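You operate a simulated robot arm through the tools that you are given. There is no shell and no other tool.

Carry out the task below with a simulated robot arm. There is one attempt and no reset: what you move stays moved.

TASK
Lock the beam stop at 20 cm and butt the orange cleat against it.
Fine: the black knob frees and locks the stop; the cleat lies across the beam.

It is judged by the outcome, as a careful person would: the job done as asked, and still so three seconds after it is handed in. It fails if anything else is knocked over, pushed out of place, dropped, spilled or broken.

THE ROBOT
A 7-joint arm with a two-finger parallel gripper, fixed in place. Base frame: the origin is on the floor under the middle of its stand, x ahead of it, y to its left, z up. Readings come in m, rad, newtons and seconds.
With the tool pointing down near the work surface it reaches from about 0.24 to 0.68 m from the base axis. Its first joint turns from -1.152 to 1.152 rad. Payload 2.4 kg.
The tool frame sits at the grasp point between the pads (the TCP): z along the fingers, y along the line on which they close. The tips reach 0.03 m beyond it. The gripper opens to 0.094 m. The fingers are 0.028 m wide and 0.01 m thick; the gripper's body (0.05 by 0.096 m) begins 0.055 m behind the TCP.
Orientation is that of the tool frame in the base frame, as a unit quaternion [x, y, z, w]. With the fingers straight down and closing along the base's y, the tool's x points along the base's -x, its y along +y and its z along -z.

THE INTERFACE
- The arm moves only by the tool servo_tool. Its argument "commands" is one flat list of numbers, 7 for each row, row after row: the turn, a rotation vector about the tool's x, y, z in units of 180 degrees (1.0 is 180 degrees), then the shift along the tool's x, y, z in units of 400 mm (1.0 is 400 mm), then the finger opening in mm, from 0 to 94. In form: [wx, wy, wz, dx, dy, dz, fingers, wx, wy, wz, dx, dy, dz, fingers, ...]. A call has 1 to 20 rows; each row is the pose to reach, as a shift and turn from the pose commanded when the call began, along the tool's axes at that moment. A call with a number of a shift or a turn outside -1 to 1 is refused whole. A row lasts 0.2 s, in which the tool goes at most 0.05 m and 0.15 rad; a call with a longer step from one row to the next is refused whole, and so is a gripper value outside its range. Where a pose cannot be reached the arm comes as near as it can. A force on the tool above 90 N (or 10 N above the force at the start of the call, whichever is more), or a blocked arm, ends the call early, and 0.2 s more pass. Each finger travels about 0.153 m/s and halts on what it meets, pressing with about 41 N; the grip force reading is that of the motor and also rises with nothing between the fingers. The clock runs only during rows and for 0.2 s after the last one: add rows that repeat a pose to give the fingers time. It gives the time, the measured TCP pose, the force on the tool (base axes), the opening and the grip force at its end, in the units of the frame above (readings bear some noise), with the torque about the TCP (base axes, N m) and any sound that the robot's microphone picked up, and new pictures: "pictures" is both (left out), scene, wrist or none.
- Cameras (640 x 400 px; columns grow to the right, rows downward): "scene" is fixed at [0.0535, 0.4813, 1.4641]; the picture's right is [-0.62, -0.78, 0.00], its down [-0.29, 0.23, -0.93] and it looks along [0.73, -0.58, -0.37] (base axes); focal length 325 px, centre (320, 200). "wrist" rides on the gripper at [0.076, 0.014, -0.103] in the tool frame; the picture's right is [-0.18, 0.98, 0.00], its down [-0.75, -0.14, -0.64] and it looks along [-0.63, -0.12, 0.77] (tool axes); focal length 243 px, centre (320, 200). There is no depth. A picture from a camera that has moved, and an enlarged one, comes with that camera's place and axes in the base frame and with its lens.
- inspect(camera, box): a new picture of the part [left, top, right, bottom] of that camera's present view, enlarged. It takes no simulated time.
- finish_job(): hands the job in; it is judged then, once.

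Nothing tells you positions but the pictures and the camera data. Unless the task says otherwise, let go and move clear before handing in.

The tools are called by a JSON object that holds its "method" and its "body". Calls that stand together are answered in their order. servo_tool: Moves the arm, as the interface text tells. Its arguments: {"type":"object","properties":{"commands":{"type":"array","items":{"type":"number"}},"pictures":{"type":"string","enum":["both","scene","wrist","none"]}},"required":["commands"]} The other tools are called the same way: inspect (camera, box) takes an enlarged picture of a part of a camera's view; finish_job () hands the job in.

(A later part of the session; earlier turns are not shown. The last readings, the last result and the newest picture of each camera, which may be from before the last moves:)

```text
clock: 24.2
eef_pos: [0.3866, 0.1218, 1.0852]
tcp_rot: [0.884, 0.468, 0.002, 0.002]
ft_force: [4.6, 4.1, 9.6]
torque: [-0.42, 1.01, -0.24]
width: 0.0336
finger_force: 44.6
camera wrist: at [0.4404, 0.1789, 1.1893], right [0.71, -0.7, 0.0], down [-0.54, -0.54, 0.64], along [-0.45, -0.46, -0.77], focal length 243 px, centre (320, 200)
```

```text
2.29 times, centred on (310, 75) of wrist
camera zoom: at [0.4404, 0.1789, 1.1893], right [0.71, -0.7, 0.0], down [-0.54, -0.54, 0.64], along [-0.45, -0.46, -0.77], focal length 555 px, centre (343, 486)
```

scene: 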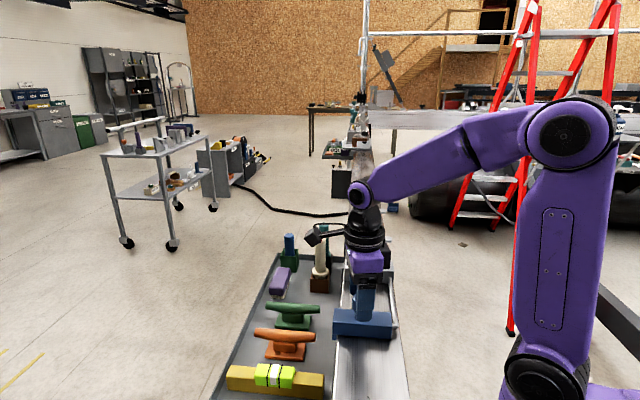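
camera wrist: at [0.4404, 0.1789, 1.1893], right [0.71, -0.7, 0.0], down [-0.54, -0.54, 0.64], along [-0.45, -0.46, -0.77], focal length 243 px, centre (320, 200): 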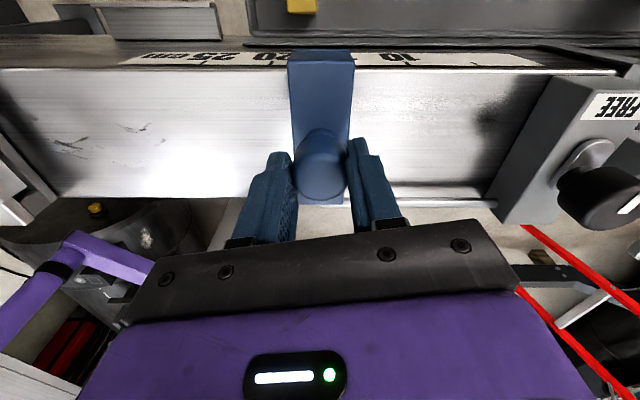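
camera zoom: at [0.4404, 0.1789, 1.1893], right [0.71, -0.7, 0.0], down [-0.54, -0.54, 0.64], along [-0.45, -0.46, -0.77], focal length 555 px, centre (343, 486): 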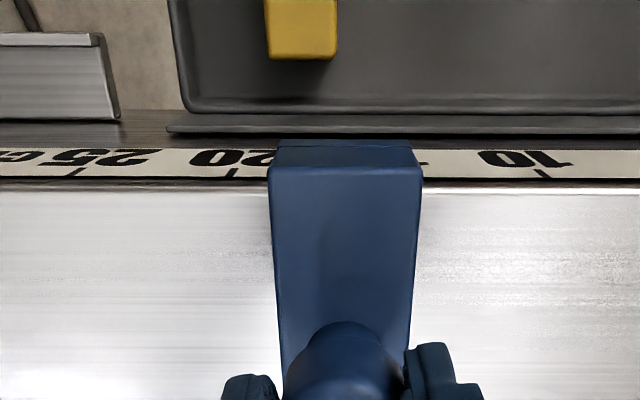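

The stop slides freely. I'll slide it further out to see where its travel lies and how the scale reads at its faces.

{"method": "servo_tool", "body": {"commands": [0, 0, 0, 0.0035, -0.0184, 0, 26, 0, 0, 0, 0.007, -0.0369, 0, 26, 0, 0, 0, 0.0105, -0.0553, 0, 26, 0, 0, 0, 0.014, -0.0737, 0, 26, 0, 0, 0, 0.0175, -0.0922, 0, 26, 0, 0, 0, 0.021, -0.1106, 0, 26, 0, 0, 0, 0.0245, -0.129, 0, 26, 0, 0, 0, 0.028, -0.1475, 0, 26], "pictures": "both"}}

{"method": "inspect", "body": {"camera": "wrist", "box": [170, 30, 450, 120]}}

```text
clock: 26.0
eef_pos: [0.3439, 0.1653, 1.0865]
tcp_rot: [0.884, 0.468, -0.001, 0.001]
ft_force: [0.0, -1.4, -18.8]
torque: [0.64, -0.76, -0.46]
width: 0.0334
finger_force: 44.9
camera wrist: at [0.3985, 0.2215, 1.189], right [0.71, -0.7, 0.0], down [-0.54, -0.54, 0.64], along [-0.45, -0.46, -0.77], focal length 243 px, centre (320, 200)
```

scene: 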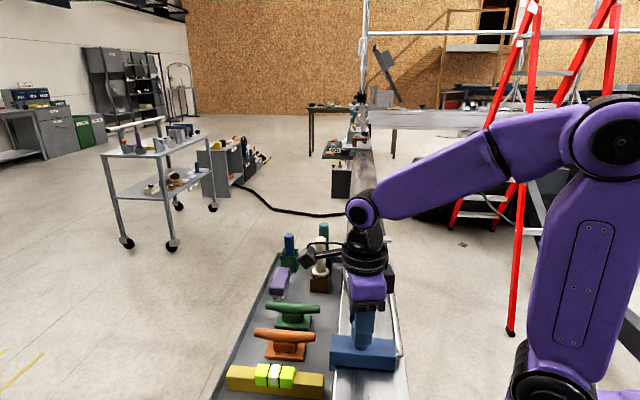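
wrist: 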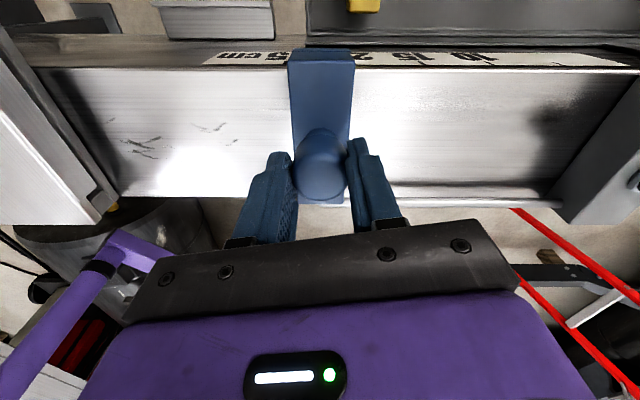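

```text
2.29 times, centred on (310, 75) of wrist
camera zoom: at [0.3985, 0.2215, 1.189], right [0.71, -0.7, 0.0], down [-0.54, -0.54, 0.64], along [-0.45, -0.46, -0.77], focal length 555 px, centre (343, 486)
```

zoom: 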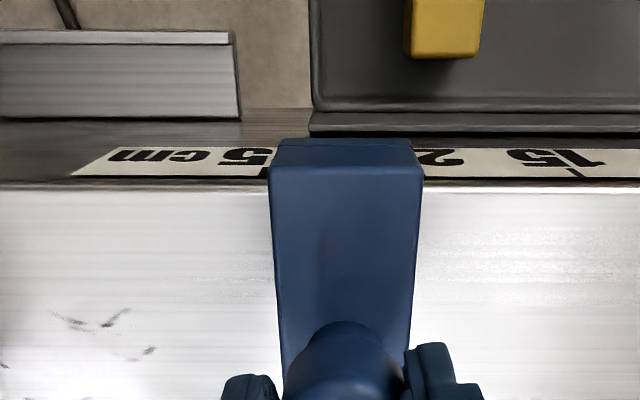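

It has slid about 6.8 cm in all with no stop yet. I'll continue gently to find the end of travel.

{"method": "servo_tool", "body": {"commands": [0, 0, 0, 0.0023, -0.0123, 0, 26, 0, 0, 0, 0.0047, -0.0246, 0, 26, 0, 0, 0, 0.007, -0.0369, 0, 26, 0, 0, 0, 0.0093, -0.0492, 0, 26, 0, 0, 0, 0.0117, -0.0614, 0, 26, 0, 0, 0, 0.014, -0.0737, 0, 26], "pictures": "wrist"}}

{"method": "inspect", "body": {"camera": "wrist", "box": [170, 30, 450, 120]}}

```text
clock: 27.4
eef_pos: [0.33, 0.1778, 1.0878]
tcp_rot: [0.886, 0.463, 0.002, 0.008]
ft_force: [49.5, -48.7, -41.0]
torque: [0.26, 0.0, -0.07]
width: 0.0337
finger_force: 45.1
camera wrist: at [0.3845, 0.2351, 1.1896], right [0.7, -0.71, 0.02], down [-0.55, -0.53, 0.64], along [-0.45, -0.46, -0.77], focal length 243 px, centre (320, 200)
```

wrist: 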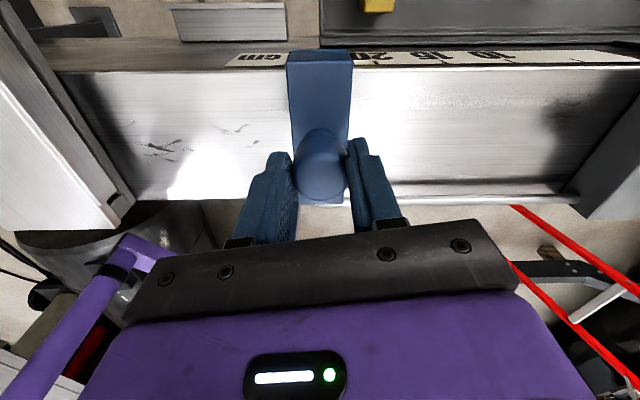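

```text
2.29 times, centred on (310, 75) of wrist
camera zoom: at [0.3845, 0.2351, 1.1896], right [0.7, -0.71, 0.02], down [-0.55, -0.53, 0.64], along [-0.45, -0.46, -0.77], focal length 555 px, centre (343, 486)
```

zoom: 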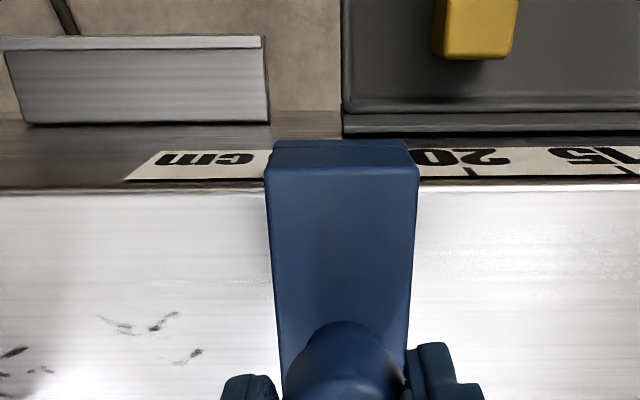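

The travel ends with the outer face at about 26 cm (inner about 22), so only the outer face, toward the open beam, can use the whole scale to 25 cm. I'll read 20 cm at that outer face and butt the cleat there; now sliding back toward it.

{"method": "servo_tool", "body": {"commands": [0, 0, 0, -0.0034, 0.0178, 0, 26, 0, 0, 0, -0.0068, 0.0356, 0, 26, 0, 0, 0, -0.0102, 0.0534, 0, 26, 0, 0, 0, -0.0136, 0.0712, 0, 26, 0, 0, 0, -0.017, 0.089, 0, 26, 0, 0, 0, -0.0204, 0.1068, 0, 26, 0, 0, 0, -0.0238, 0.1246, 0, 26, 0, 0, 0, -0.0271, 0.1425, 0, 26, 0, 0, 0, -0.0271, 0.1425, 0, 26], "pictures": "wrist"}}

{"method": "inspect", "body": {"camera": "wrist", "box": [170, 30, 450, 120]}}

{"method": "inspect", "body": {"camera": "wrist", "box": [260, 40, 340, 90]}}

```text
clock: 29.4
eef_pos: [0.3647, 0.146, 1.0866]
tcp_rot: [0.884, 0.468, 0.0, 0.0]
ft_force: [-3.5, -3.5, 8.3]
torque: [-0.41, 0.14, 0.01]
width: 0.0333
finger_force: 44.9
camera wrist: at [0.4177, 0.202, 1.1897], right [0.71, -0.7, 0.0], down [-0.54, -0.54, 0.64], along [-0.45, -0.46, -0.77], focal length 243 px, centre (320, 200)
```

wrist: 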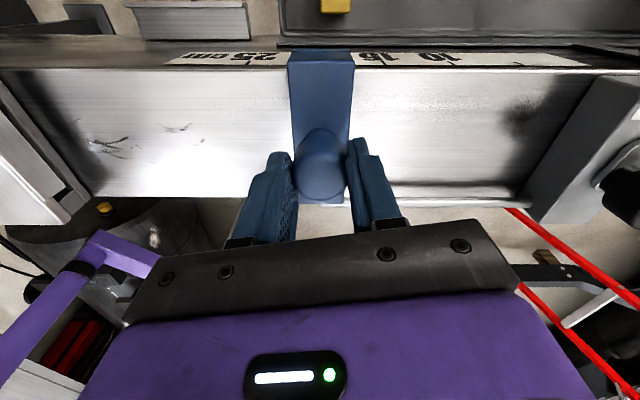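

```text
2.29 times, centred on (310, 75) of wrist
camera zoom: at [0.4177, 0.202, 1.1897], right [0.71, -0.7, 0.0], down [-0.54, -0.54, 0.64], along [-0.45, -0.46, -0.77], focal length 555 px, centre (343, 486)
```

zoom: 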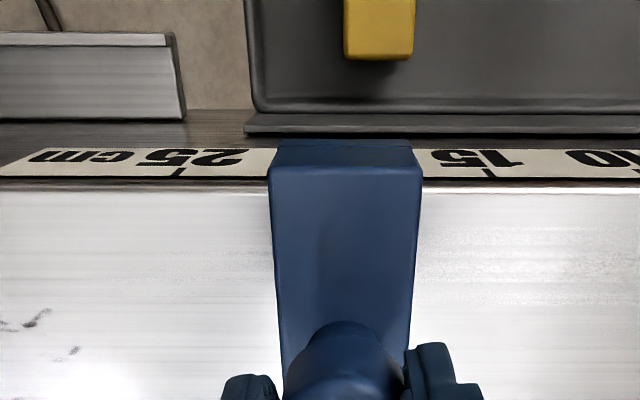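

```text
8.00 times, centred on (300, 65) of wrist
camera zoom: at [0.4177, 0.202, 1.1897], right [0.71, -0.7, 0.0], down [-0.54, -0.54, 0.64], along [-0.45, -0.46, -0.77], focal length 1941 px, centre (480, 1280)
```

zoom: 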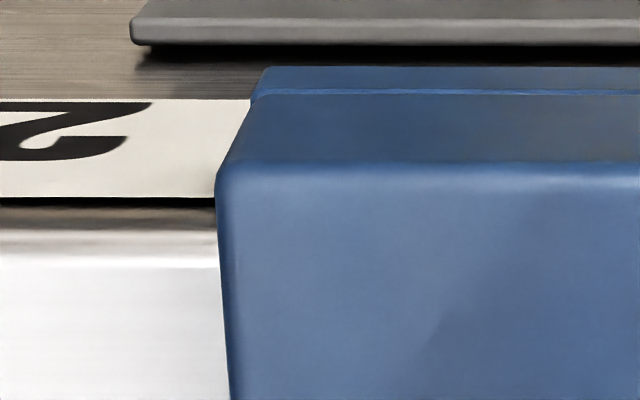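

The outer face now reads about 21.4 cm. I'll slide another 1.37 cm toward the housing.

{"method": "servo_tool", "body": {"commands": [0, 0, 0, -0.0021, 0.0112, 0, 26, 0, 0, 0, -0.0043, 0.0225, 0, 26, 0, 0, 0, -0.0064, 0.0337, 0, 26, 0, 0, 0, -0.0064, 0.0337, 0, 26], "pictures": "wrist"}}

{"method": "inspect", "body": {"camera": "wrist", "box": [170, 30, 450, 120]}}

{"method": "inspect", "body": {"camera": "wrist", "box": [260, 40, 340, 90]}}

```text
clock: 30.4
eef_pos: [0.3725, 0.138, 1.0884]
tcp_rot: [0.883, 0.468, 0.001, 0.0]
ft_force: [-2.5, -2.1, 25.8]
torque: [-0.54, 0.72, -0.3]
width: 0.0334
finger_force: 45.4
camera wrist: at [0.4274, 0.192, 1.1898], right [0.71, -0.71, 0.0], down [-0.54, -0.54, 0.64], along [-0.45, -0.45, -0.77], focal length 243 px, centre (320, 200)
```

wrist: 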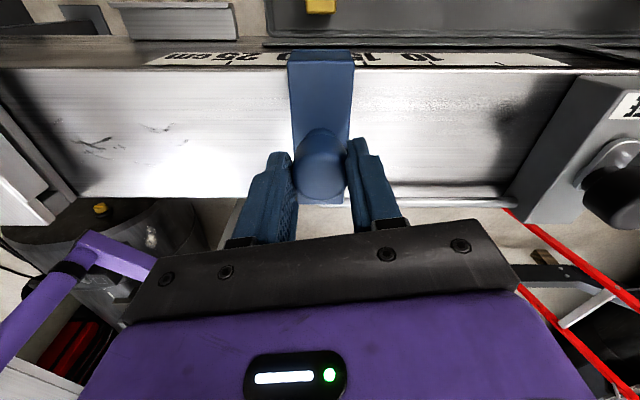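

```text
2.29 times, centred on (310, 75) of wrist
camera zoom: at [0.4274, 0.192, 1.1898], right [0.71, -0.71, 0.0], down [-0.54, -0.54, 0.64], along [-0.45, -0.45, -0.77], focal length 555 px, centre (343, 486)
```

zoom: 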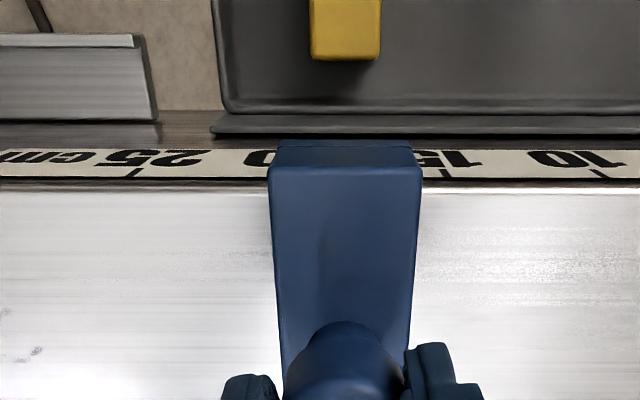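

```text
8.00 times, centred on (300, 65) of wrist
camera zoom: at [0.4274, 0.192, 1.1898], right [0.71, -0.71, 0.0], down [-0.54, -0.54, 0.64], along [-0.45, -0.45, -0.77], focal length 1941 px, centre (480, 1280)
```

zoom: 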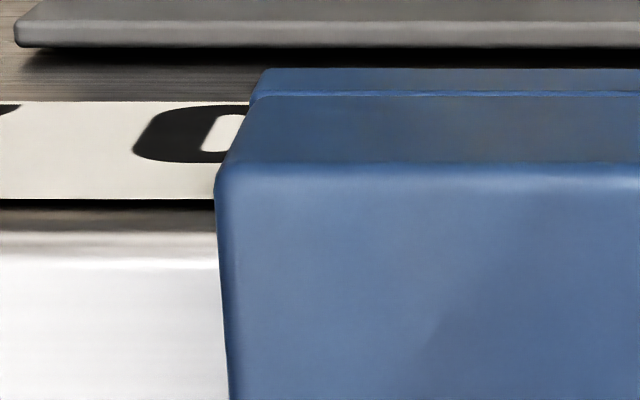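

By odometry and the ticks the outer face reads about 20.25 cm. A last 2.5 mm nudge, then I'll release and check from an aligned viewpoint.

{"method": "servo_tool", "body": {"commands": [0, 0, 0, -0.0006, 0.003, 0, 26, 0, 0, 0, -0.0012, 0.0061, 0, 26, 0, 0, 0, -0.0012, 0.0061, 0, 26], "pictures": "none"}}

```text
clock: 31.2
eef_pos: [0.375, 0.1338, 1.0867]
tcp_rot: [0.884, 0.468, 0.001, 0.0]
ft_force: [-6.2, -4.9, 22.5]
torque: [0.7, -0.53, -0.23]
width: 0.0332
finger_force: 44.1
```

Releasing the handle, lifting and moving the camera in line with the 20 cm mark to check.

{"method": "servo_tool", "body": {"commands": [0, 0, 0, 0, 0, 0, 45, 0, 0, 0, 0, 0, 0, 60, 0, 0, 0, 0, 0, -0.08, 60, 0, 0, 0, 0, 0, -0.15, 60, 0, 0, 0, 0.07, 0, -0.15, 60, 0, 0, 0, 0.14, 0, -0.15, 60, 0, 0, 0, 0.21, 0, -0.15, 60, 0, 0, 0, 0.273, 0.0015, -0.1375, 60, 0, 0, 0, 0.273, 0.0015, -0.1375, 60], "pictures": "wrist"}}

{"method": "inspect", "body": {"camera": "wrist", "box": [240, 120, 400, 220]}}

{"method": "inspect", "body": {"camera": "wrist", "box": [290, 140, 350, 180]}}

```text
clock: 33.2
eef_pos: [0.4364, 0.2256, 1.1419]
tcp_rot: [0.884, 0.468, 0.0, 0.0]
ft_force: [0.2, 0.5, -0.3]
torque: [-0.01, 0.0, -0.01]
width: 0.0602
finger_force: 0.1
camera wrist: at [0.4908, 0.2805, 1.2449], right [0.71, -0.7, 0.0], down [-0.54, -0.54, 0.64], along [-0.45, -0.46, -0.77], focal length 243 px, centre (320, 200)
```

wrist: 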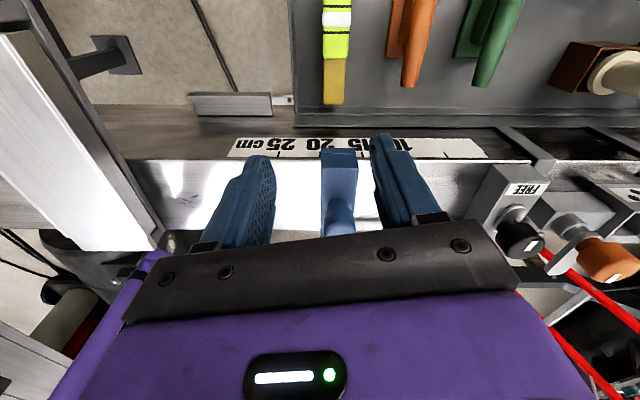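

```text
4.00 times, centred on (320, 170) of wrist
camera zoom: at [0.4908, 0.2805, 1.2449], right [0.71, -0.7, 0.0], down [-0.54, -0.54, 0.64], along [-0.45, -0.46, -0.77], focal length 970 px, centre (320, 320)
```

zoom: 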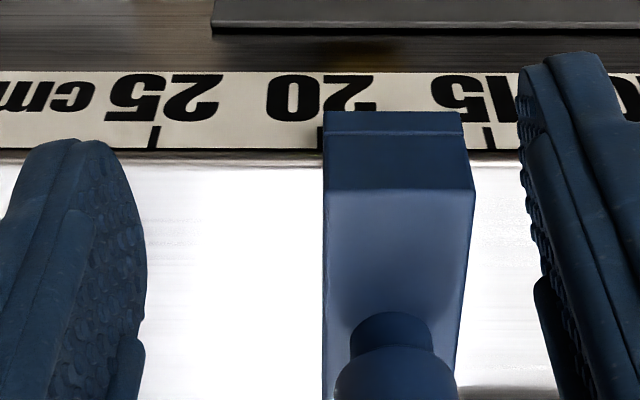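

```text
10.00 times, centred on (320, 160) of wrist
camera zoom: at [0.4908, 0.2805, 1.2449], right [0.71, -0.7, 0.0], down [-0.54, -0.54, 0.64], along [-0.45, -0.46, -0.77], focal length 2426 px, centre (320, 600)
```

zoom: 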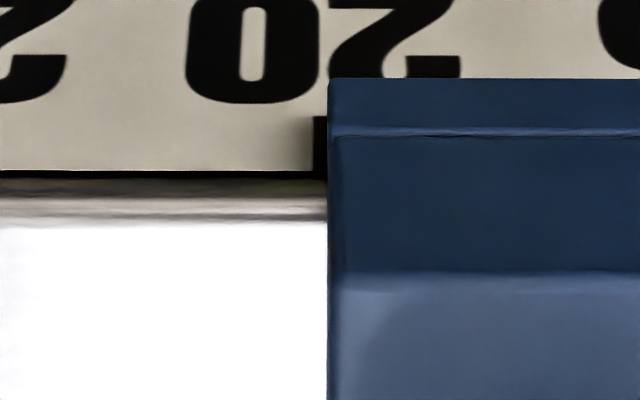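

The outer face sits right on the 20 tick (about 19.96 cm). Next I'll go back to the black knob to lock it, fingers across the beam.

{"method": "servo_tool", "body": {"commands": [0, 0, 0, 0, 0, -0.08, 60, 0, 0, -0.044, -0.043, 0.0488, -0.15, 60, 0, 0, -0.088, -0.086, 0.0975, -0.15, 60, 0, 0, -0.132, -0.129, 0.1463, -0.15, 60, 0, 0, -0.176, -0.172, 0.195, -0.15, 60, 0, 0, -0.22, -0.2145, 0.2438, -0.15, 60, 0, 0, -0.264, -0.257, 0.2925, -0.15, 60, 0, 0, -0.308, -0.3, 0.3413, -0.15, 60, 0, 0, -0.352, -0.343, 0.39, -0.15, 60, 0, 0, -0.396, -0.386, 0.4388, -0.15, 60, 0, 0, -0.4406, -0.429, 0.4875, -0.15, 60, 0, 0, -0.4406, -0.429, 0.4875, -0.15, 60], "pictures": "wrist"}}

```text
clock: 35.8
eef_pos: [0.5027, -0.0267, 1.2001]
tcp_rot: [0.381, 0.925, 0.0, 0.0]
ft_force: [-0.2, 0.6, 0.4]
torque: [0.02, -0.03, 0.0]
width: 0.06
finger_force: 0.0
camera wrist: at [0.458, 0.037, 1.3038], right [0.82, 0.57, 0.0], down [0.44, -0.63, 0.64], along [0.36, -0.53, -0.77], focal length 243 px, centre (320, 200)
```

wrist: 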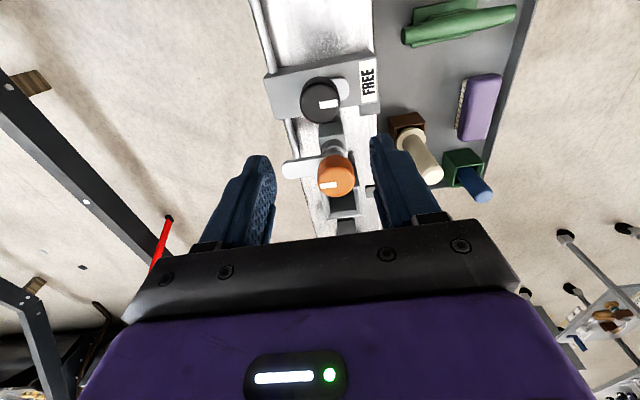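

{"method": "servo_tool", "body": {"commands": [0, 0, 0, 0.0025, 0, 0.07, 60, 0, 0, 0, 0.0025, 0, 0.14, 60, 0, 0, 0, 0.0025, 0, 0.21, 60, 0, 0, 0, 0.0025, 0, 0.25, 60, 0, 0, 0, 0.0025, 0, 0.274, 60, 0, 0, 0, 0.0025, 0, 0.274, 45, 0, 0, 0, 0.0025, 0, 0.274, 34, 0, 0, 0, 0.0025, 0, 0.274, 30, 0, 0, 0, 0.0025, 0, 0.274, 30], "pictures": "wrist"}}

```text
clock: 37.8
eef_pos: [0.5013, -0.0262, 1.0911]
tcp_rot: [0.381, 0.924, 0.0, 0.001]
ft_force: [0.7, 0.7, -5.6]
torque: [-0.26, -0.88, 0.01]
width: 0.0375
finger_force: 45.1
camera wrist: at [0.4575, 0.038, 1.1937], right [0.82, 0.57, 0.0], down [0.43, -0.63, 0.64], along [0.36, -0.53, -0.77], focal length 243 px, centre (320, 200)
```

wrist: 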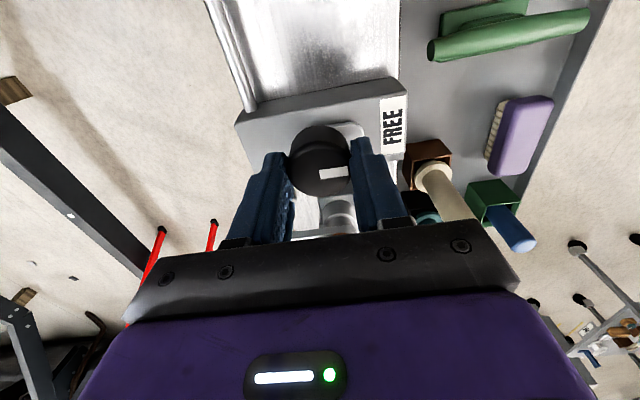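

Gripped. Turning clockwise (as seen from above) to lock.

{"method": "servo_tool", "body": {"commands": [0, 0, 0.045, 0, 0, 0, 30, 0, 0, 0.09, 0, 0, 0, 30, 0, 0, 0.135, 0, 0, 0, 30, 0, 0, 0.18, 0, 0, 0, 30, 0, 0, 0.225, 0, 0, 0, 30, 0, 0, 0.27, 0, 0, 0, 30], "pictures": "wrist"}}

```text
clock: 39.2
eef_pos: [0.5014, -0.0266, 1.0905]
tcp_rot: [0.729, 0.684, 0.0, -0.001]
ft_force: [-3.0, -6.1, -5.5]
torque: [-0.26, -0.79, 0.04]
width: 0.0376
finger_force: 45.2
camera wrist: at [0.5203, 0.0492, 1.1936], right [0.97, -0.25, 0.0], down [-0.19, -0.74, 0.64], along [-0.16, -0.62, -0.77], focal length 243 px, centre (320, 200)
```

wrist: 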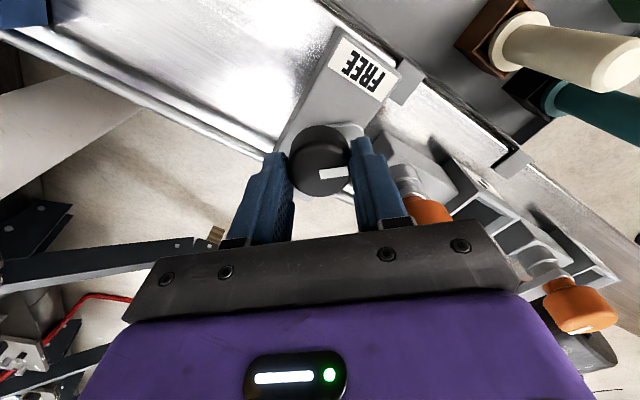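

{"method": "servo_tool", "body": {"commands": [0, 0, 0.045, 0, 0, 0, 30, 0, 0, 0.09, 0, 0, 0, 30, 0, 0, 0.135, 0, 0, 0, 30, 0, 0, 0.18, 0, 0, 0, 30, 0, 0, 0.22, 0, 0, 0, 30, 0, 0, 0.235, 0, 0, 0, 30, 0, 0, 0.235, 0, 0, 0, 30], "pictures": "wrist"}}

```text
clock: 40.8
eef_pos: [0.5008, -0.027, 1.0906]
tcp_rot: [0.926, 0.377, -0.001, -0.001]
ft_force: [-4.4, -4.4, -8.7]
torque: [-0.41, -0.33, 0.62]
width: 0.0375
finger_force: 45.1
camera wrist: at [0.5656, 0.0175, 1.1937], right [0.55, -0.83, 0.0], down [-0.64, -0.42, 0.64], along [-0.54, -0.36, -0.77], focal length 243 px, centre (320, 200)
```

wrist: 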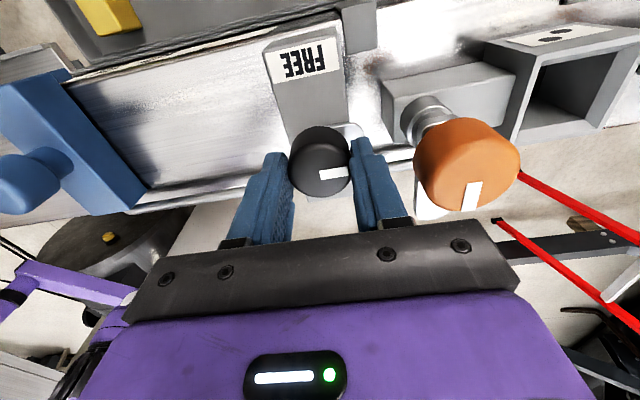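

Torque is rising at the end of the quarter turn. I'll press a couple of degrees further to be sure it is home.

{"method": "servo_tool", "body": {"commands": [0, 0, 0.015, 0, 0, 0, 30, 0, 0, 0.025, 0, 0, 0, 30, 0, 0, 0.025, 0, 0, 0, 30], "pictures": "none"}}

```text
clock: 41.6
eef_pos: [0.5012, -0.0258, 1.0915]
tcp_rot: [0.941, 0.339, 0.001, 0.0]
ft_force: [3.1, 1.6, -5.4]
torque: [0.1, -0.32, 0.47]
width: 0.0375
finger_force: 45.3
```

Now release with a small opening and lift to look.

{"method": "servo_tool", "body": {"commands": [0, 0, 0, 0, 0, 0, 46, 0, 0, 0, 0, 0, 0, 46, 0, 0, 0, 0, 0, -0.05, 46, 0, 0, 0, 0, 0, -0.13, 46, 0, 0, 0, 0, 0, -0.22, 46, 0, 0, 0, 0, 0, -0.3, 46], "pictures": "both"}}

{"method": "inspect", "body": {"camera": "wrist", "box": [200, 0, 480, 140]}}

{"method": "inspect", "body": {"camera": "scene", "box": [325, 210, 425, 350]}}

```text
clock: 43.0
eef_pos: [0.4985, -0.027, 1.2122]
tcp_rot: [0.941, 0.339, 0.0, 0.0]
ft_force: [0.2, 0.6, -0.4]
torque: [0.03, -0.01, 0.03]
width: 0.0458
finger_force: 0.0
camera wrist: at [0.5664, 0.0113, 1.3138], right [0.49, -0.87, 0.0], down [-0.67, -0.37, 0.64], along [-0.56, -0.31, -0.77], focal length 243 px, centre (320, 200)
```

scene: 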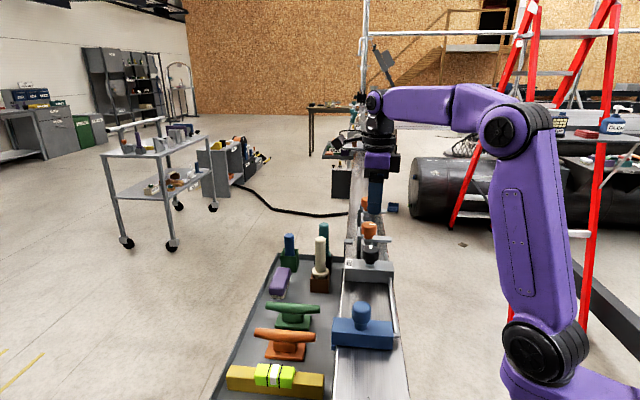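
wrist: 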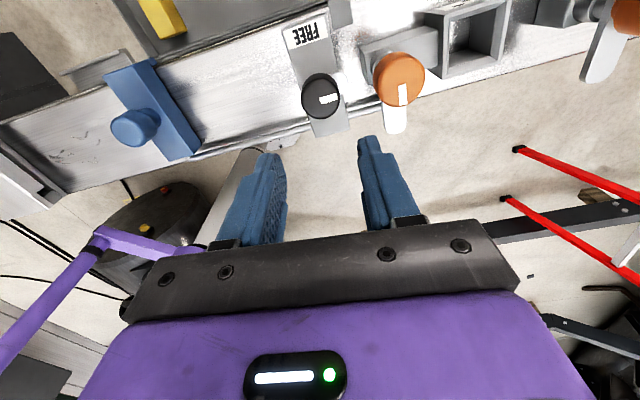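

```text
2.29 times, centred on (340, 70) of wrist
camera zoom: at [0.5664, 0.0113, 1.3138], right [0.49, -0.87, 0.0], down [-0.67, -0.37, 0.64], along [-0.56, -0.31, -0.77], focal length 555 px, centre (274, 497)
```

zoom: 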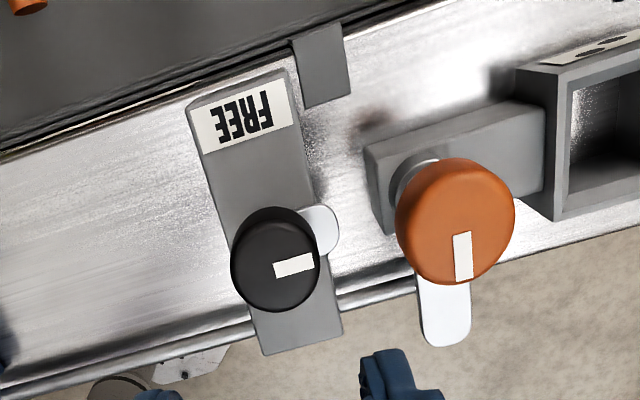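

```text
2.86 times, centred on (375, 280) of scene
camera zoom: at [0.0535, 0.4813, 1.4641], right [-0.62, -0.78, 0.0], down [-0.29, 0.23, -0.93], along [0.73, -0.58, -0.37], focal length 928 px, centre (163, -29)
```

zoom: 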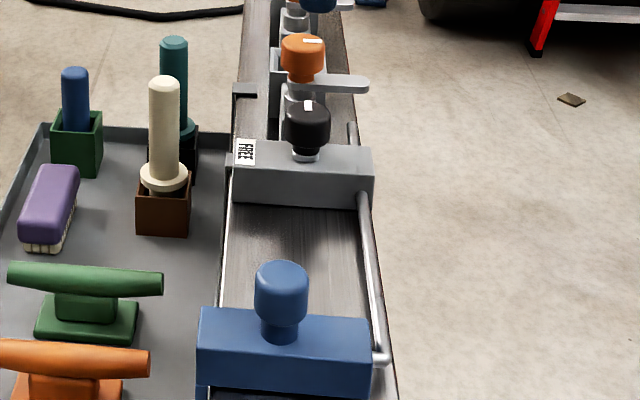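

The mark is now perpendicular to FREE as it was at the start. I'll re-grip the blue handle and give it a light pull to verify that it is locked and the reading hasn't changed.

{"method": "servo_tool", "body": {"commands": [0, 0, -0.0112, 0.0024, -0.0633, 0, 60, 0, 0, -0.0224, 0.0047, -0.1267, 0, 60, 0, 0, -0.0335, 0.0071, -0.19, 0, 60, 0, 0, -0.0447, 0.0094, -0.2534, 0, 60, 0, 0, -0.0559, 0.0118, -0.3167, 0, 60, 0, 0, -0.067, 0.0141, -0.38, 0, 60, 0, 0, -0.0782, 0.0165, -0.4434, 0, 60, 0, 0, -0.0894, 0.0188, -0.5067, 0, 60, 0, 0, -0.0894, 0.0188, -0.5067, 0, 60], "pictures": "wrist"}}

{"method": "inspect", "body": {"camera": "wrist", "box": [260, 20, 380, 140]}}

```text
clock: 45.0
eef_pos: [0.3761, 0.1353, 1.2125]
tcp_rot: [0.884, 0.468, 0.0, -0.001]
ft_force: [-0.7, 0.3, 0.3]
torque: [0.06, 0.0, -0.02]
width: 0.0599
finger_force: 0.0
camera wrist: at [0.4305, 0.1902, 1.315], right [0.71, -0.7, 0.0], down [-0.54, -0.54, 0.64], along [-0.45, -0.46, -0.77], focal length 243 px, centre (320, 200)
```

wrist: 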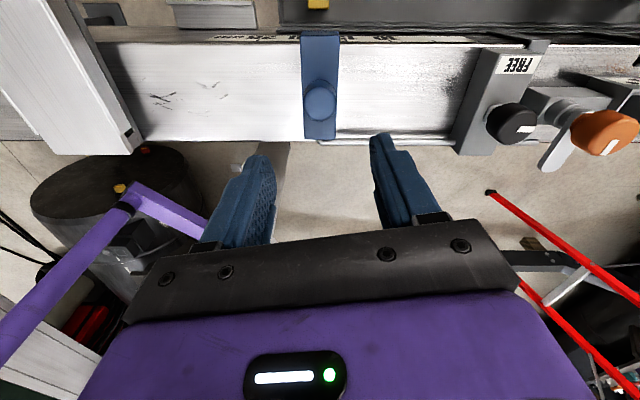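

```text
3.33 times, centred on (320, 80) of wrist
camera zoom: at [0.4305, 0.1902, 1.315], right [0.71, -0.7, 0.0], down [-0.54, -0.54, 0.64], along [-0.45, -0.46, -0.77], focal length 809 px, centre (320, 600)
```

zoom: 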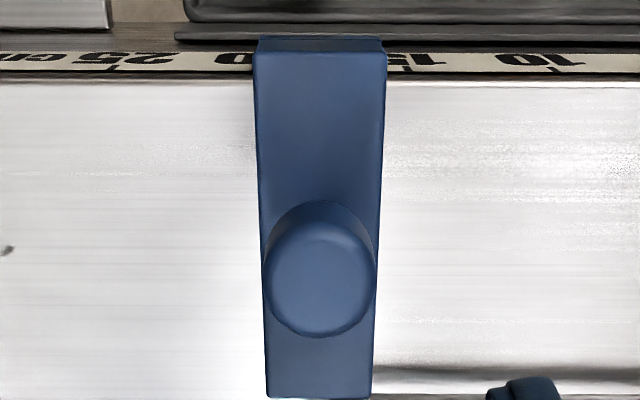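

{"method": "servo_tool", "body": {"commands": [0, 0, 0, 0, 0, 0.08, 60, 0, 0, 0, 0, 0, 0.16, 60, 0, 0, 0, 0, 0, 0.24, 60, 0, 0, 0, 0, 0, 0.29, 60, 0, 0, 0, 0, 0, 0.3125, 60, 0, 0, 0, 0, 0, 0.3125, 45, 0, 0, 0, 0, 0, 0.3125, 32, 0, 0, 0, 0, 0, 0.3125, 28, 0, 0, 0, 0, 0, 0.3125, 28], "pictures": "wrist"}}

```text
clock: 47.0
eef_pos: [0.3769, 0.1357, 1.0858]
tcp_rot: [0.884, 0.468, -0.001, -0.001]
ft_force: [-11.1, 5.4, -4.8]
torque: [0.24, 0.05, -0.07]
width: 0.0334
finger_force: 44.2
camera wrist: at [0.4314, 0.1917, 1.1882], right [0.71, -0.7, 0.0], down [-0.54, -0.54, 0.64], along [-0.45, -0.46, -0.77], focal length 243 px, centre (320, 200)
```

wrist: 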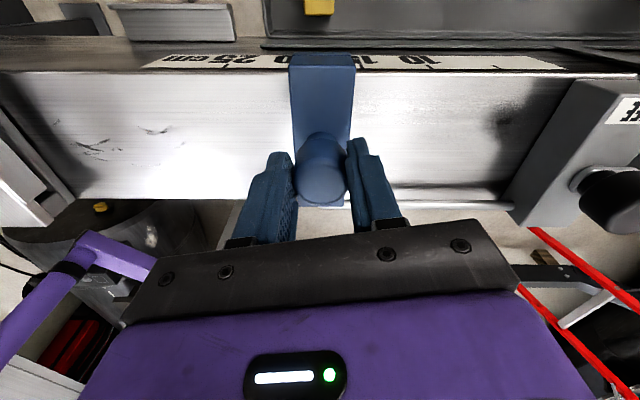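

There is already about 12 N held along the beam. A 3 mm commanded shift toward the housing will show whether it is locked.

{"method": "servo_tool", "body": {"commands": [0, 0, 0, -0.0007, 0.0037, 0, 28, 0, 0, 0, -0.0014, 0.0074, 0, 28, 0, 0, 0, -0.0014, 0.0074, 0, 28], "pictures": "none"}}

```text
clock: 47.8
eef_pos: [0.3772, 0.1352, 1.0837]
tcp_rot: [0.883, 0.469, -0.002, -0.002]
ft_force: [-23.0, 22.3, -5.4]
torque: [-0.15, 0.16, -0.11]
width: 0.0334
finger_force: 44.6
```

The stop is locked: 32 N and no movement. I'll relax, release the handle, lift, and begin turning the tool to look at the tray with the orange cleat.

{"method": "servo_tool", "body": {"commands": [0, 0, 0, 0.0022, -0.0115, 0, 28, 0, 0, 0, 0.0022, -0.0115, 0, 28, 0, 0, 0, 0.0022, -0.0115, 0, 45, 0, 0, 0, 0.0022, -0.0115, 0, 60, 0, 0, 0, 0.0022, -0.0115, -0.08, 60, 0, 0, 0, 0.0022, -0.0115, -0.18, 60, 0, 0, 0, 0.0022, -0.0115, -0.28, 60], "pictures": "wrist"}}

{"method": "inspect", "body": {"camera": "wrist", "box": [260, 20, 380, 140]}}

```text
clock: 49.4
eef_pos: [0.3764, 0.1349, 1.1979]
tcp_rot: [0.884, 0.468, 0.0, -0.001]
ft_force: [-1.4, -0.6, 0.1]
torque: [-0.02, 0.04, -0.02]
width: 0.0601
finger_force: 0.0
camera wrist: at [0.4318, 0.1906, 1.3008], right [0.71, -0.7, 0.0], down [-0.54, -0.54, 0.64], along [-0.45, -0.46, -0.77], focal length 243 px, centre (320, 200)
```

wrist: 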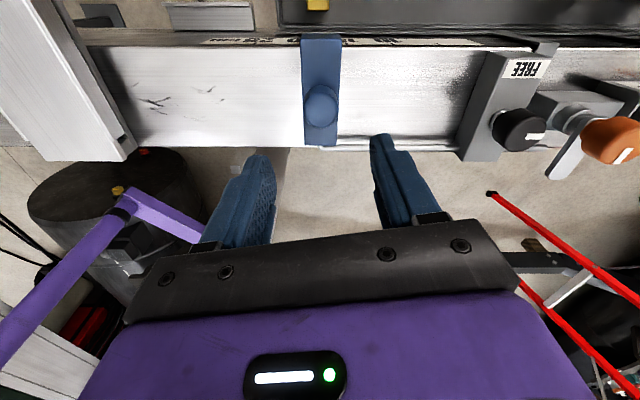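

```text
3.33 times, centred on (320, 80) of wrist
camera zoom: at [0.4318, 0.1906, 1.3008], right [0.71, -0.7, 0.0], down [-0.54, -0.54, 0.64], along [-0.45, -0.46, -0.77], focal length 809 px, centre (320, 600)
```

zoom: 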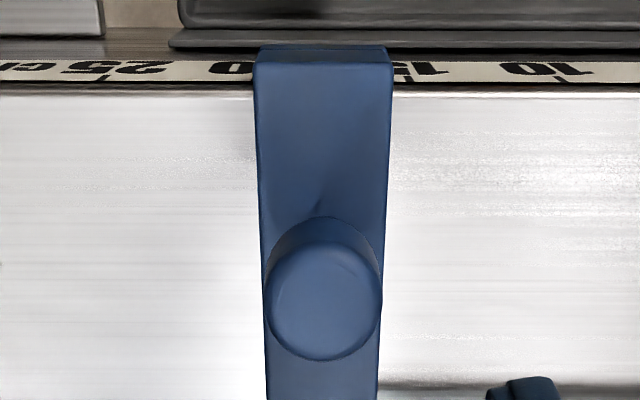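

{"method": "servo_tool", "body": {"commands": [0, 0, -0.047, -0.0079, 0.0096, 0, 70, 0, 0, -0.094, -0.0157, 0.0192, 0, 70, 0, 0, -0.141, -0.0236, 0.0288, 0, 70, 0, 0, -0.188, -0.0314, 0.0384, 0, 70, 0, 0, -0.235, -0.0393, 0.048, 0, 70, 0, 0, -0.282, -0.0471, 0.0576, 0, 70, 0, 0, -0.329, -0.055, 0.0672, 0, 70, 0, 0, -0.376, -0.0628, 0.0768, 0, 70, 0, 0, -0.423, -0.0707, 0.0864, 0, 70, 0, 0, -0.47, -0.0785, 0.096, 0, 70, 0, 0, -0.517, -0.0864, 0.1056, 0, 70, 0, 0, -0.564, -0.0942, 0.1152, 0, 70, 0, 0, -0.611, -0.1021, 0.1248, 0, 70, 0, 0, -0.658, -0.1099, 0.1344, 0, 70, 0, 0, -0.705, -0.1178, 0.144, 0, 70, 0, 0, -0.752, -0.1256, 0.1536, 0, 70, 0, 0, -0.799, -0.1335, 0.1632, 0, 70, 0, 0, -0.846, -0.1413, 0.1728, 0, 70, 0, 0, -0.893, -0.1492, 0.1824, 0, 70, 0, 0, -0.94, -0.157, 0.192, 0, 70], "pictures": "both"}}

{"method": "inspect", "body": {"camera": "wrist", "box": [230, 60, 470, 220]}}

{"method": "inspect", "body": {"camera": "scene", "box": [215, 280, 345, 400]}}

```text
clock: 53.6
eef_pos: [0.4048, 0.04, 1.1978]
tcp_rot: [-0.383, 0.924, 0.0, 0.0]
ft_force: [0.3, -0.3, 0.2]
torque: [-0.01, -0.01, -0.01]
width: 0.0699
finger_force: 0.1
camera wrist: at [0.3403, -0.0035, 1.3006], right [-0.57, 0.82, 0.0], down [0.63, 0.43, 0.64], along [0.53, 0.36, -0.77], focal length 243 px, centre (320, 200)
```

scene: 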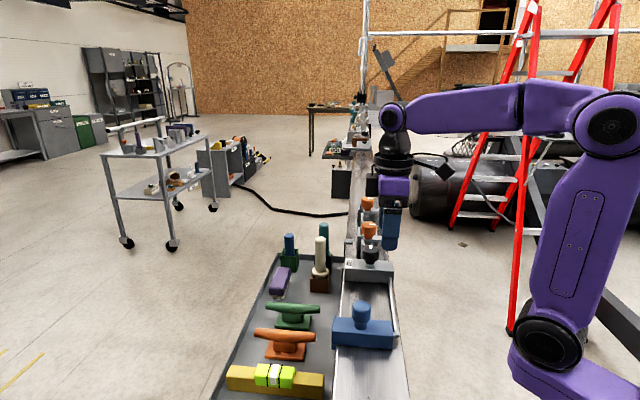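
wrist: 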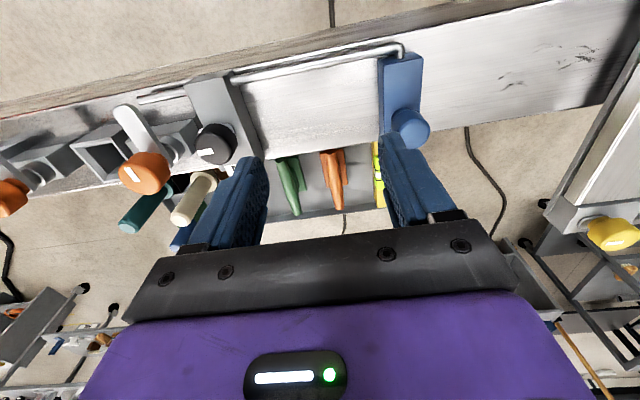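

```text
2.50 times, centred on (350, 140) of wrist
camera zoom: at [0.3403, -0.0035, 1.3006], right [-0.57, 0.82, 0.0], down [0.63, 0.43, 0.64], along [0.53, 0.36, -0.77], focal length 606 px, centre (245, 350)
```

zoom: 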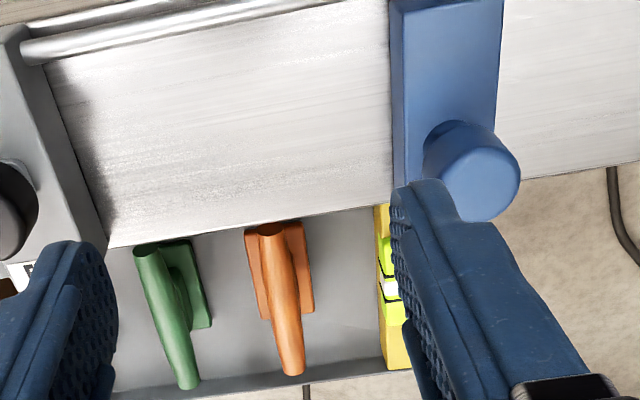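

```text
3.33 times, centred on (280, 340) of scene
camera zoom: at [0.0535, 0.4813, 1.4641], right [-0.62, -0.78, 0.0], down [-0.29, 0.23, -0.93], along [0.73, -0.58, -0.37], focal length 1083 px, centre (453, -267)
```

zoom: 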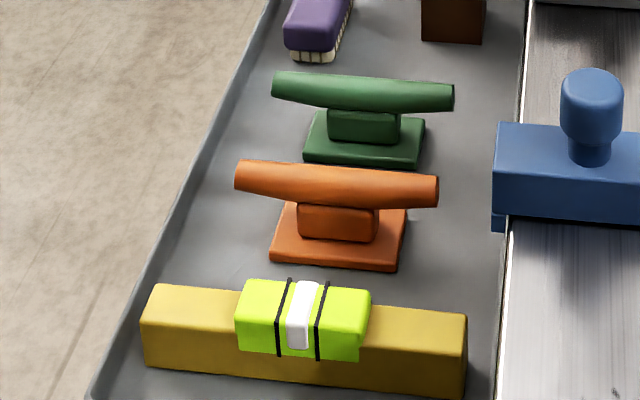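

The cleat sits upright in the tray with its bar's axis near z 0.90, centre about (0.556, 0.179), lying parallel to the across-beam direction. I'll move over it at a safe height.

{"method": "servo_tool", "body": {"commands": [0, 0, 0, -0.075, -0.003, 0, 60, 0, 0, 0, -0.15, -0.006, 0, 60, 0, 0, 0, -0.225, -0.009, 0, 60, 0, 0, 0, -0.3, -0.0125, 0, 60, 0, 0, 0, -0.375, -0.0156, 0.05, 60, 0, 0, 0, -0.45, -0.0187, 0.1, 60, 0, 0, 0, -0.514, -0.0214, 0.18, 60, 0, 0, 0, -0.514, -0.0214, 0.25, 60, 0, 0, 0, -0.514, -0.0214, 0.25, 60], "pictures": "both"}}

{"method": "inspect", "body": {"camera": "wrist", "box": [220, 60, 440, 240]}}

```text
clock: 55.6
eef_pos: [0.5557, 0.1808, 1.0986]
tcp_rot: [-0.383, 0.924, 0.0, 0.0]
ft_force: [1.0, 0.6, 1.2]
torque: [-0.02, -0.03, 0.0]
width: 0.0602
finger_force: 0.1
camera wrist: at [0.493, 0.1373, 1.2009], right [-0.56, 0.83, 0.0], down [0.63, 0.43, 0.64], along [0.53, 0.36, -0.77], focal length 243 px, centre (320, 200)
```

scene: 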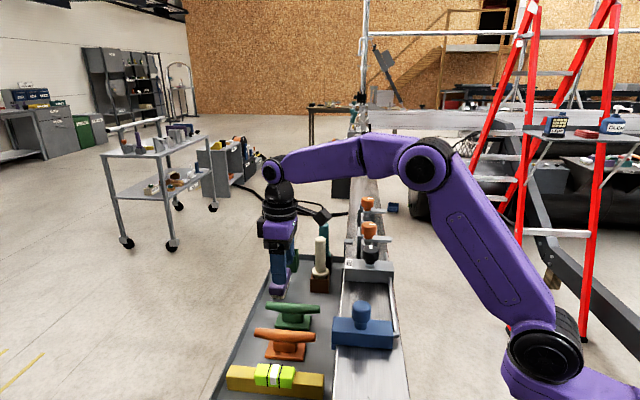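
wrist: 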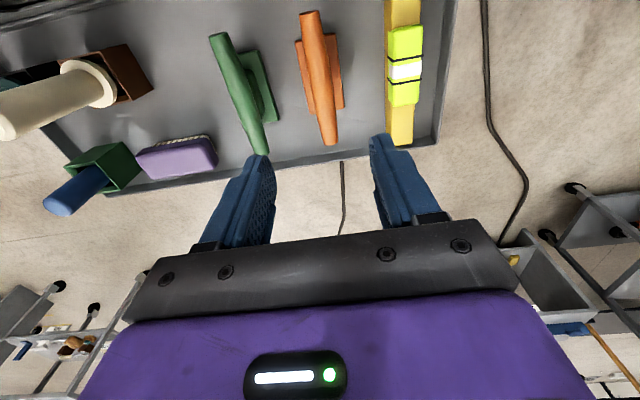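

```text
2.22 times, centred on (330, 150) of wrist
camera zoom: at [0.493, 0.1373, 1.2009], right [-0.56, 0.83, 0.0], down [0.63, 0.43, 0.64], along [0.53, 0.36, -0.77], focal length 539 px, centre (298, 311)
```

zoom: 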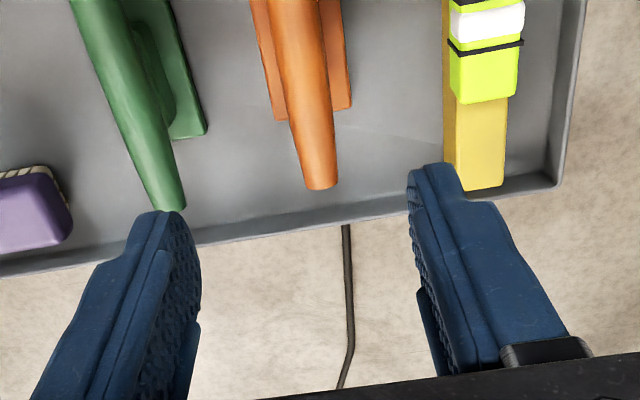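

The cleat's bar is centred between the finger planes. I'll descend in stages.

{"method": "servo_tool", "body": {"commands": [0, 0, 0, -0.0075, 0, 0.08, 60, 0, 0, 0, -0.0075, 0, 0.16, 60, 0, 0, 0, -0.0075, 0, 0.24, 60, 0, 0, 0, -0.0075, 0, 0.32, 60, 0, 0, 0, -0.0075, 0, 0.38, 60, 0, 0, 0, -0.0075, 0, 0.425, 60, 0, 0, 0, -0.0075, 0, 0.425, 60], "pictures": "both"}}

{"method": "inspect", "body": {"camera": "scene", "box": [225, 220, 345, 390]}}

{"method": "inspect", "body": {"camera": "wrist", "box": [220, 60, 440, 240]}}

```text
clock: 57.2
eef_pos: [0.5583, 0.1831, 0.9278]
tcp_rot: [-0.382, 0.924, 0.0, 0.0]
ft_force: [0.0, 0.1, 0.3]
torque: [0.01, 0.02, 0.01]
width: 0.06
finger_force: 0.1
camera wrist: at [0.4938, 0.1394, 1.0316], right [-0.56, 0.83, 0.0], down [0.63, 0.43, 0.64], along [0.53, 0.36, -0.77], focal length 243 px, centre (320, 200)
```

scene: 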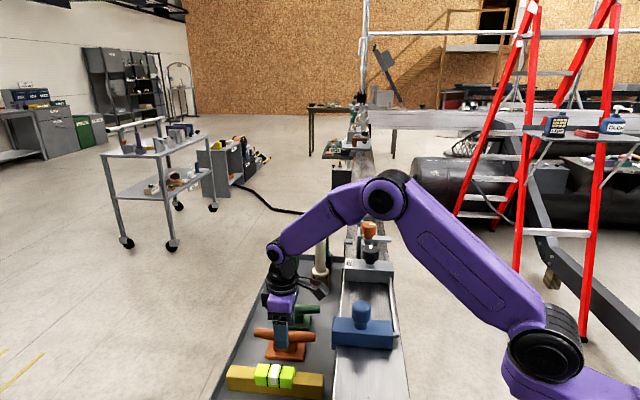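
wrist: 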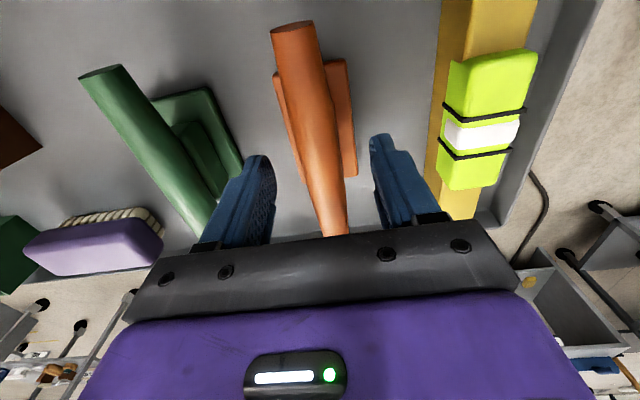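

```text
2.35 times, centred on (285, 305) of scene
camera zoom: at [0.0535, 0.4813, 1.4641], right [-0.62, -0.78, 0.0], down [-0.29, 0.23, -0.93], along [0.73, -0.58, -0.37], focal length 764 px, centre (402, -47)
```

zoom: 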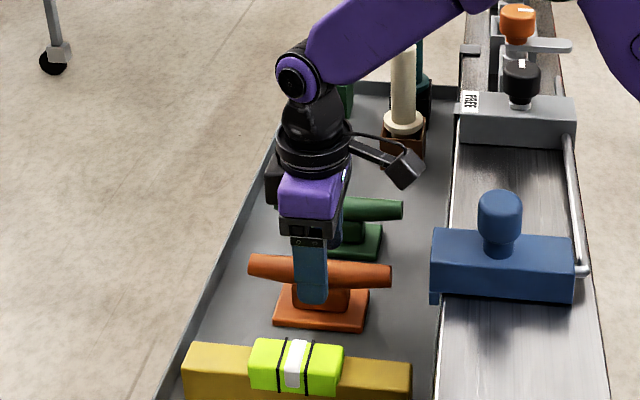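

```text
2.22 times, centred on (330, 150) of wrist
camera zoom: at [0.4938, 0.1394, 1.0316], right [-0.56, 0.83, 0.0], down [0.63, 0.43, 0.64], along [0.53, 0.36, -0.77], focal length 539 px, centre (298, 311)
```

zoom: 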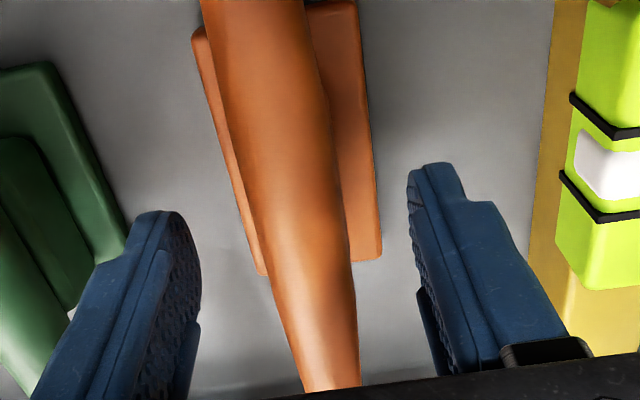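

Aligned nicely. Descending the last 25 mm and closing on the bar.

{"method": "servo_tool", "body": {"commands": [0, 0, 0, 0, 0, 0.03, 60, 0, 0, 0, 0, 0, 0.06, 60, 0, 0, 0, 0, 0, 0.06, 45, 0, 0, 0, 0, 0, 0.06, 32, 0, 0, 0, 0, 0, 0.06, 20, 0, 0, 0, 0, 0, 0.06, 16, 0, 0, 0, 0, 0, 0.06, 16], "pictures": "both"}}

{"method": "inspect", "body": {"camera": "scene", "box": [225, 220, 345, 390]}}

```text
clock: 58.8
eef_pos: [0.5579, 0.1826, 0.9051]
tcp_rot: [-0.383, 0.924, 0.0, 0.0]
ft_force: [0.2, 0.9, 1.2]
torque: [0.02, -0.03, 0.03]
width: 0.0274
finger_force: 41.5
camera wrist: at [0.4936, 0.1392, 1.0078], right [-0.56, 0.83, 0.0], down [0.63, 0.43, 0.64], along [0.53, 0.36, -0.77], focal length 243 px, centre (320, 200)
```

scene: 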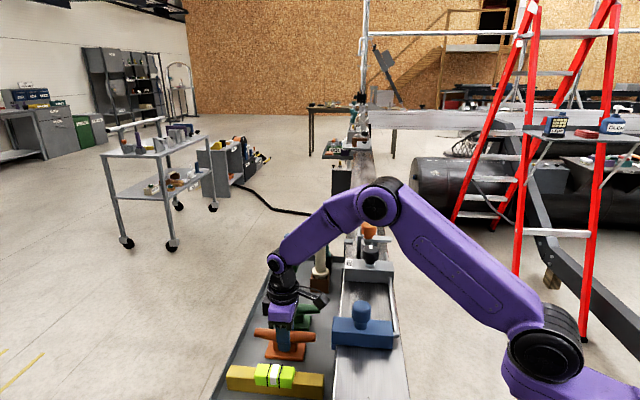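
wrist: 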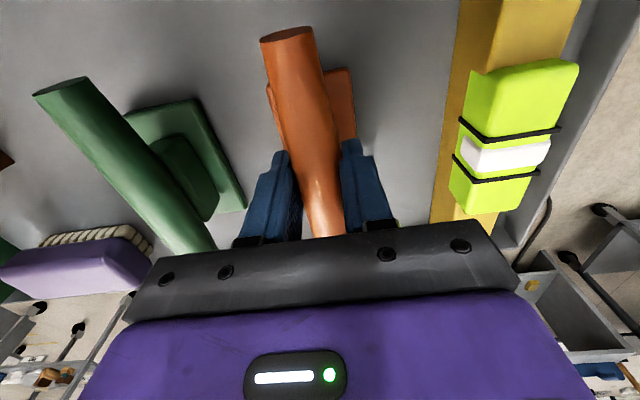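

```text
2.35 times, centred on (285, 305) of scene
camera zoom: at [0.0535, 0.4813, 1.4641], right [-0.62, -0.78, 0.0], down [-0.29, 0.23, -0.93], along [0.73, -0.58, -0.37], focal length 764 px, centre (402, -47)
```

zoom: 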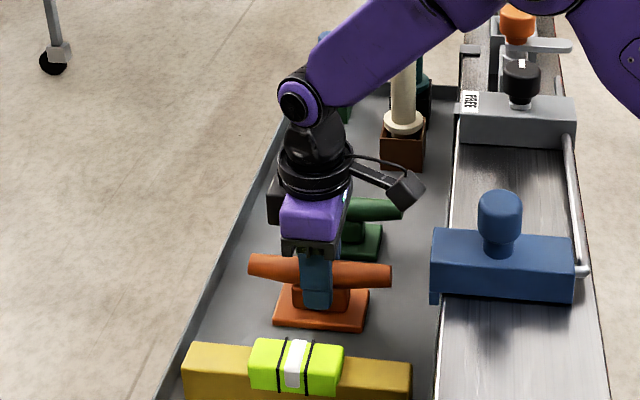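

The bar is held (27.4 mm). Lifting straight up slowly.

{"method": "servo_tool", "body": {"commands": [0, 0, 0, 0, 0, -0.03, 16, 0, 0, 0, 0, 0, -0.08, 16, 0, 0, 0, 0, 0, -0.14, 16, 0, 0, 0, 0, 0, -0.21, 16, 0, 0, 0, 0, 0, -0.28, 16, 0, 0, 0, 0, 0, -0.35, 16, 0, 0, 0, 0, 0, -0.42, 16, 0, 0, 0, 0, 0, -0.49, 16, 0, 0, 0, 0, 0, -0.55, 16, 0, 0, 0, 0, 0, -0.6, 16, 0, 0, 0, 0, 0, -0.6, 16], "pictures": "both"}}

```text
clock: 61.2
eef_pos: [0.5589, 0.1824, 1.1452]
tcp_rot: [-0.383, 0.924, 0.0, 0.0]
ft_force: [-0.1, 0.0, -2.5]
torque: [0.0, 0.01, -0.03]
width: 0.0274
finger_force: 41.1
camera wrist: at [0.4936, 0.1385, 1.2477], right [-0.56, 0.83, 0.0], down [0.63, 0.43, 0.64], along [0.53, 0.36, -0.77], focal length 243 px, centre (320, 200)
```

scene: 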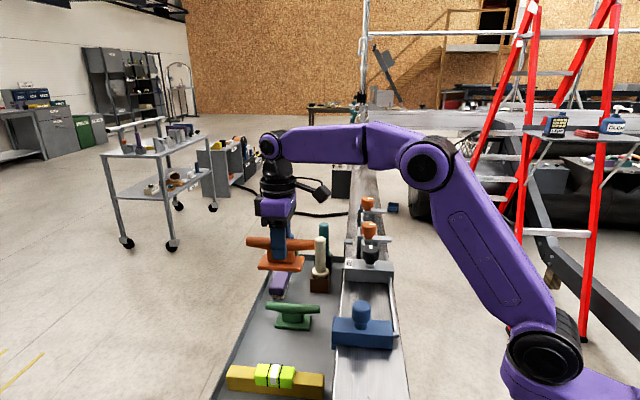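
wrist: 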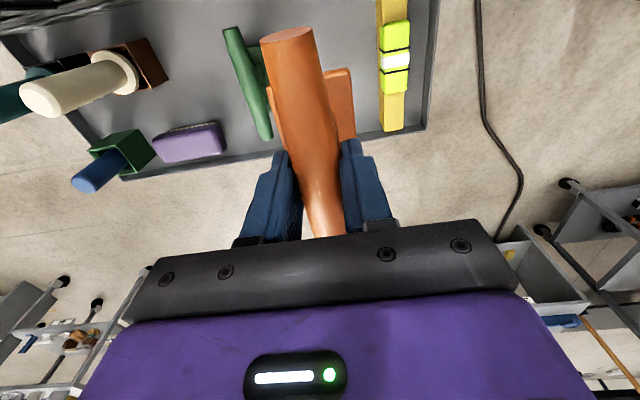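

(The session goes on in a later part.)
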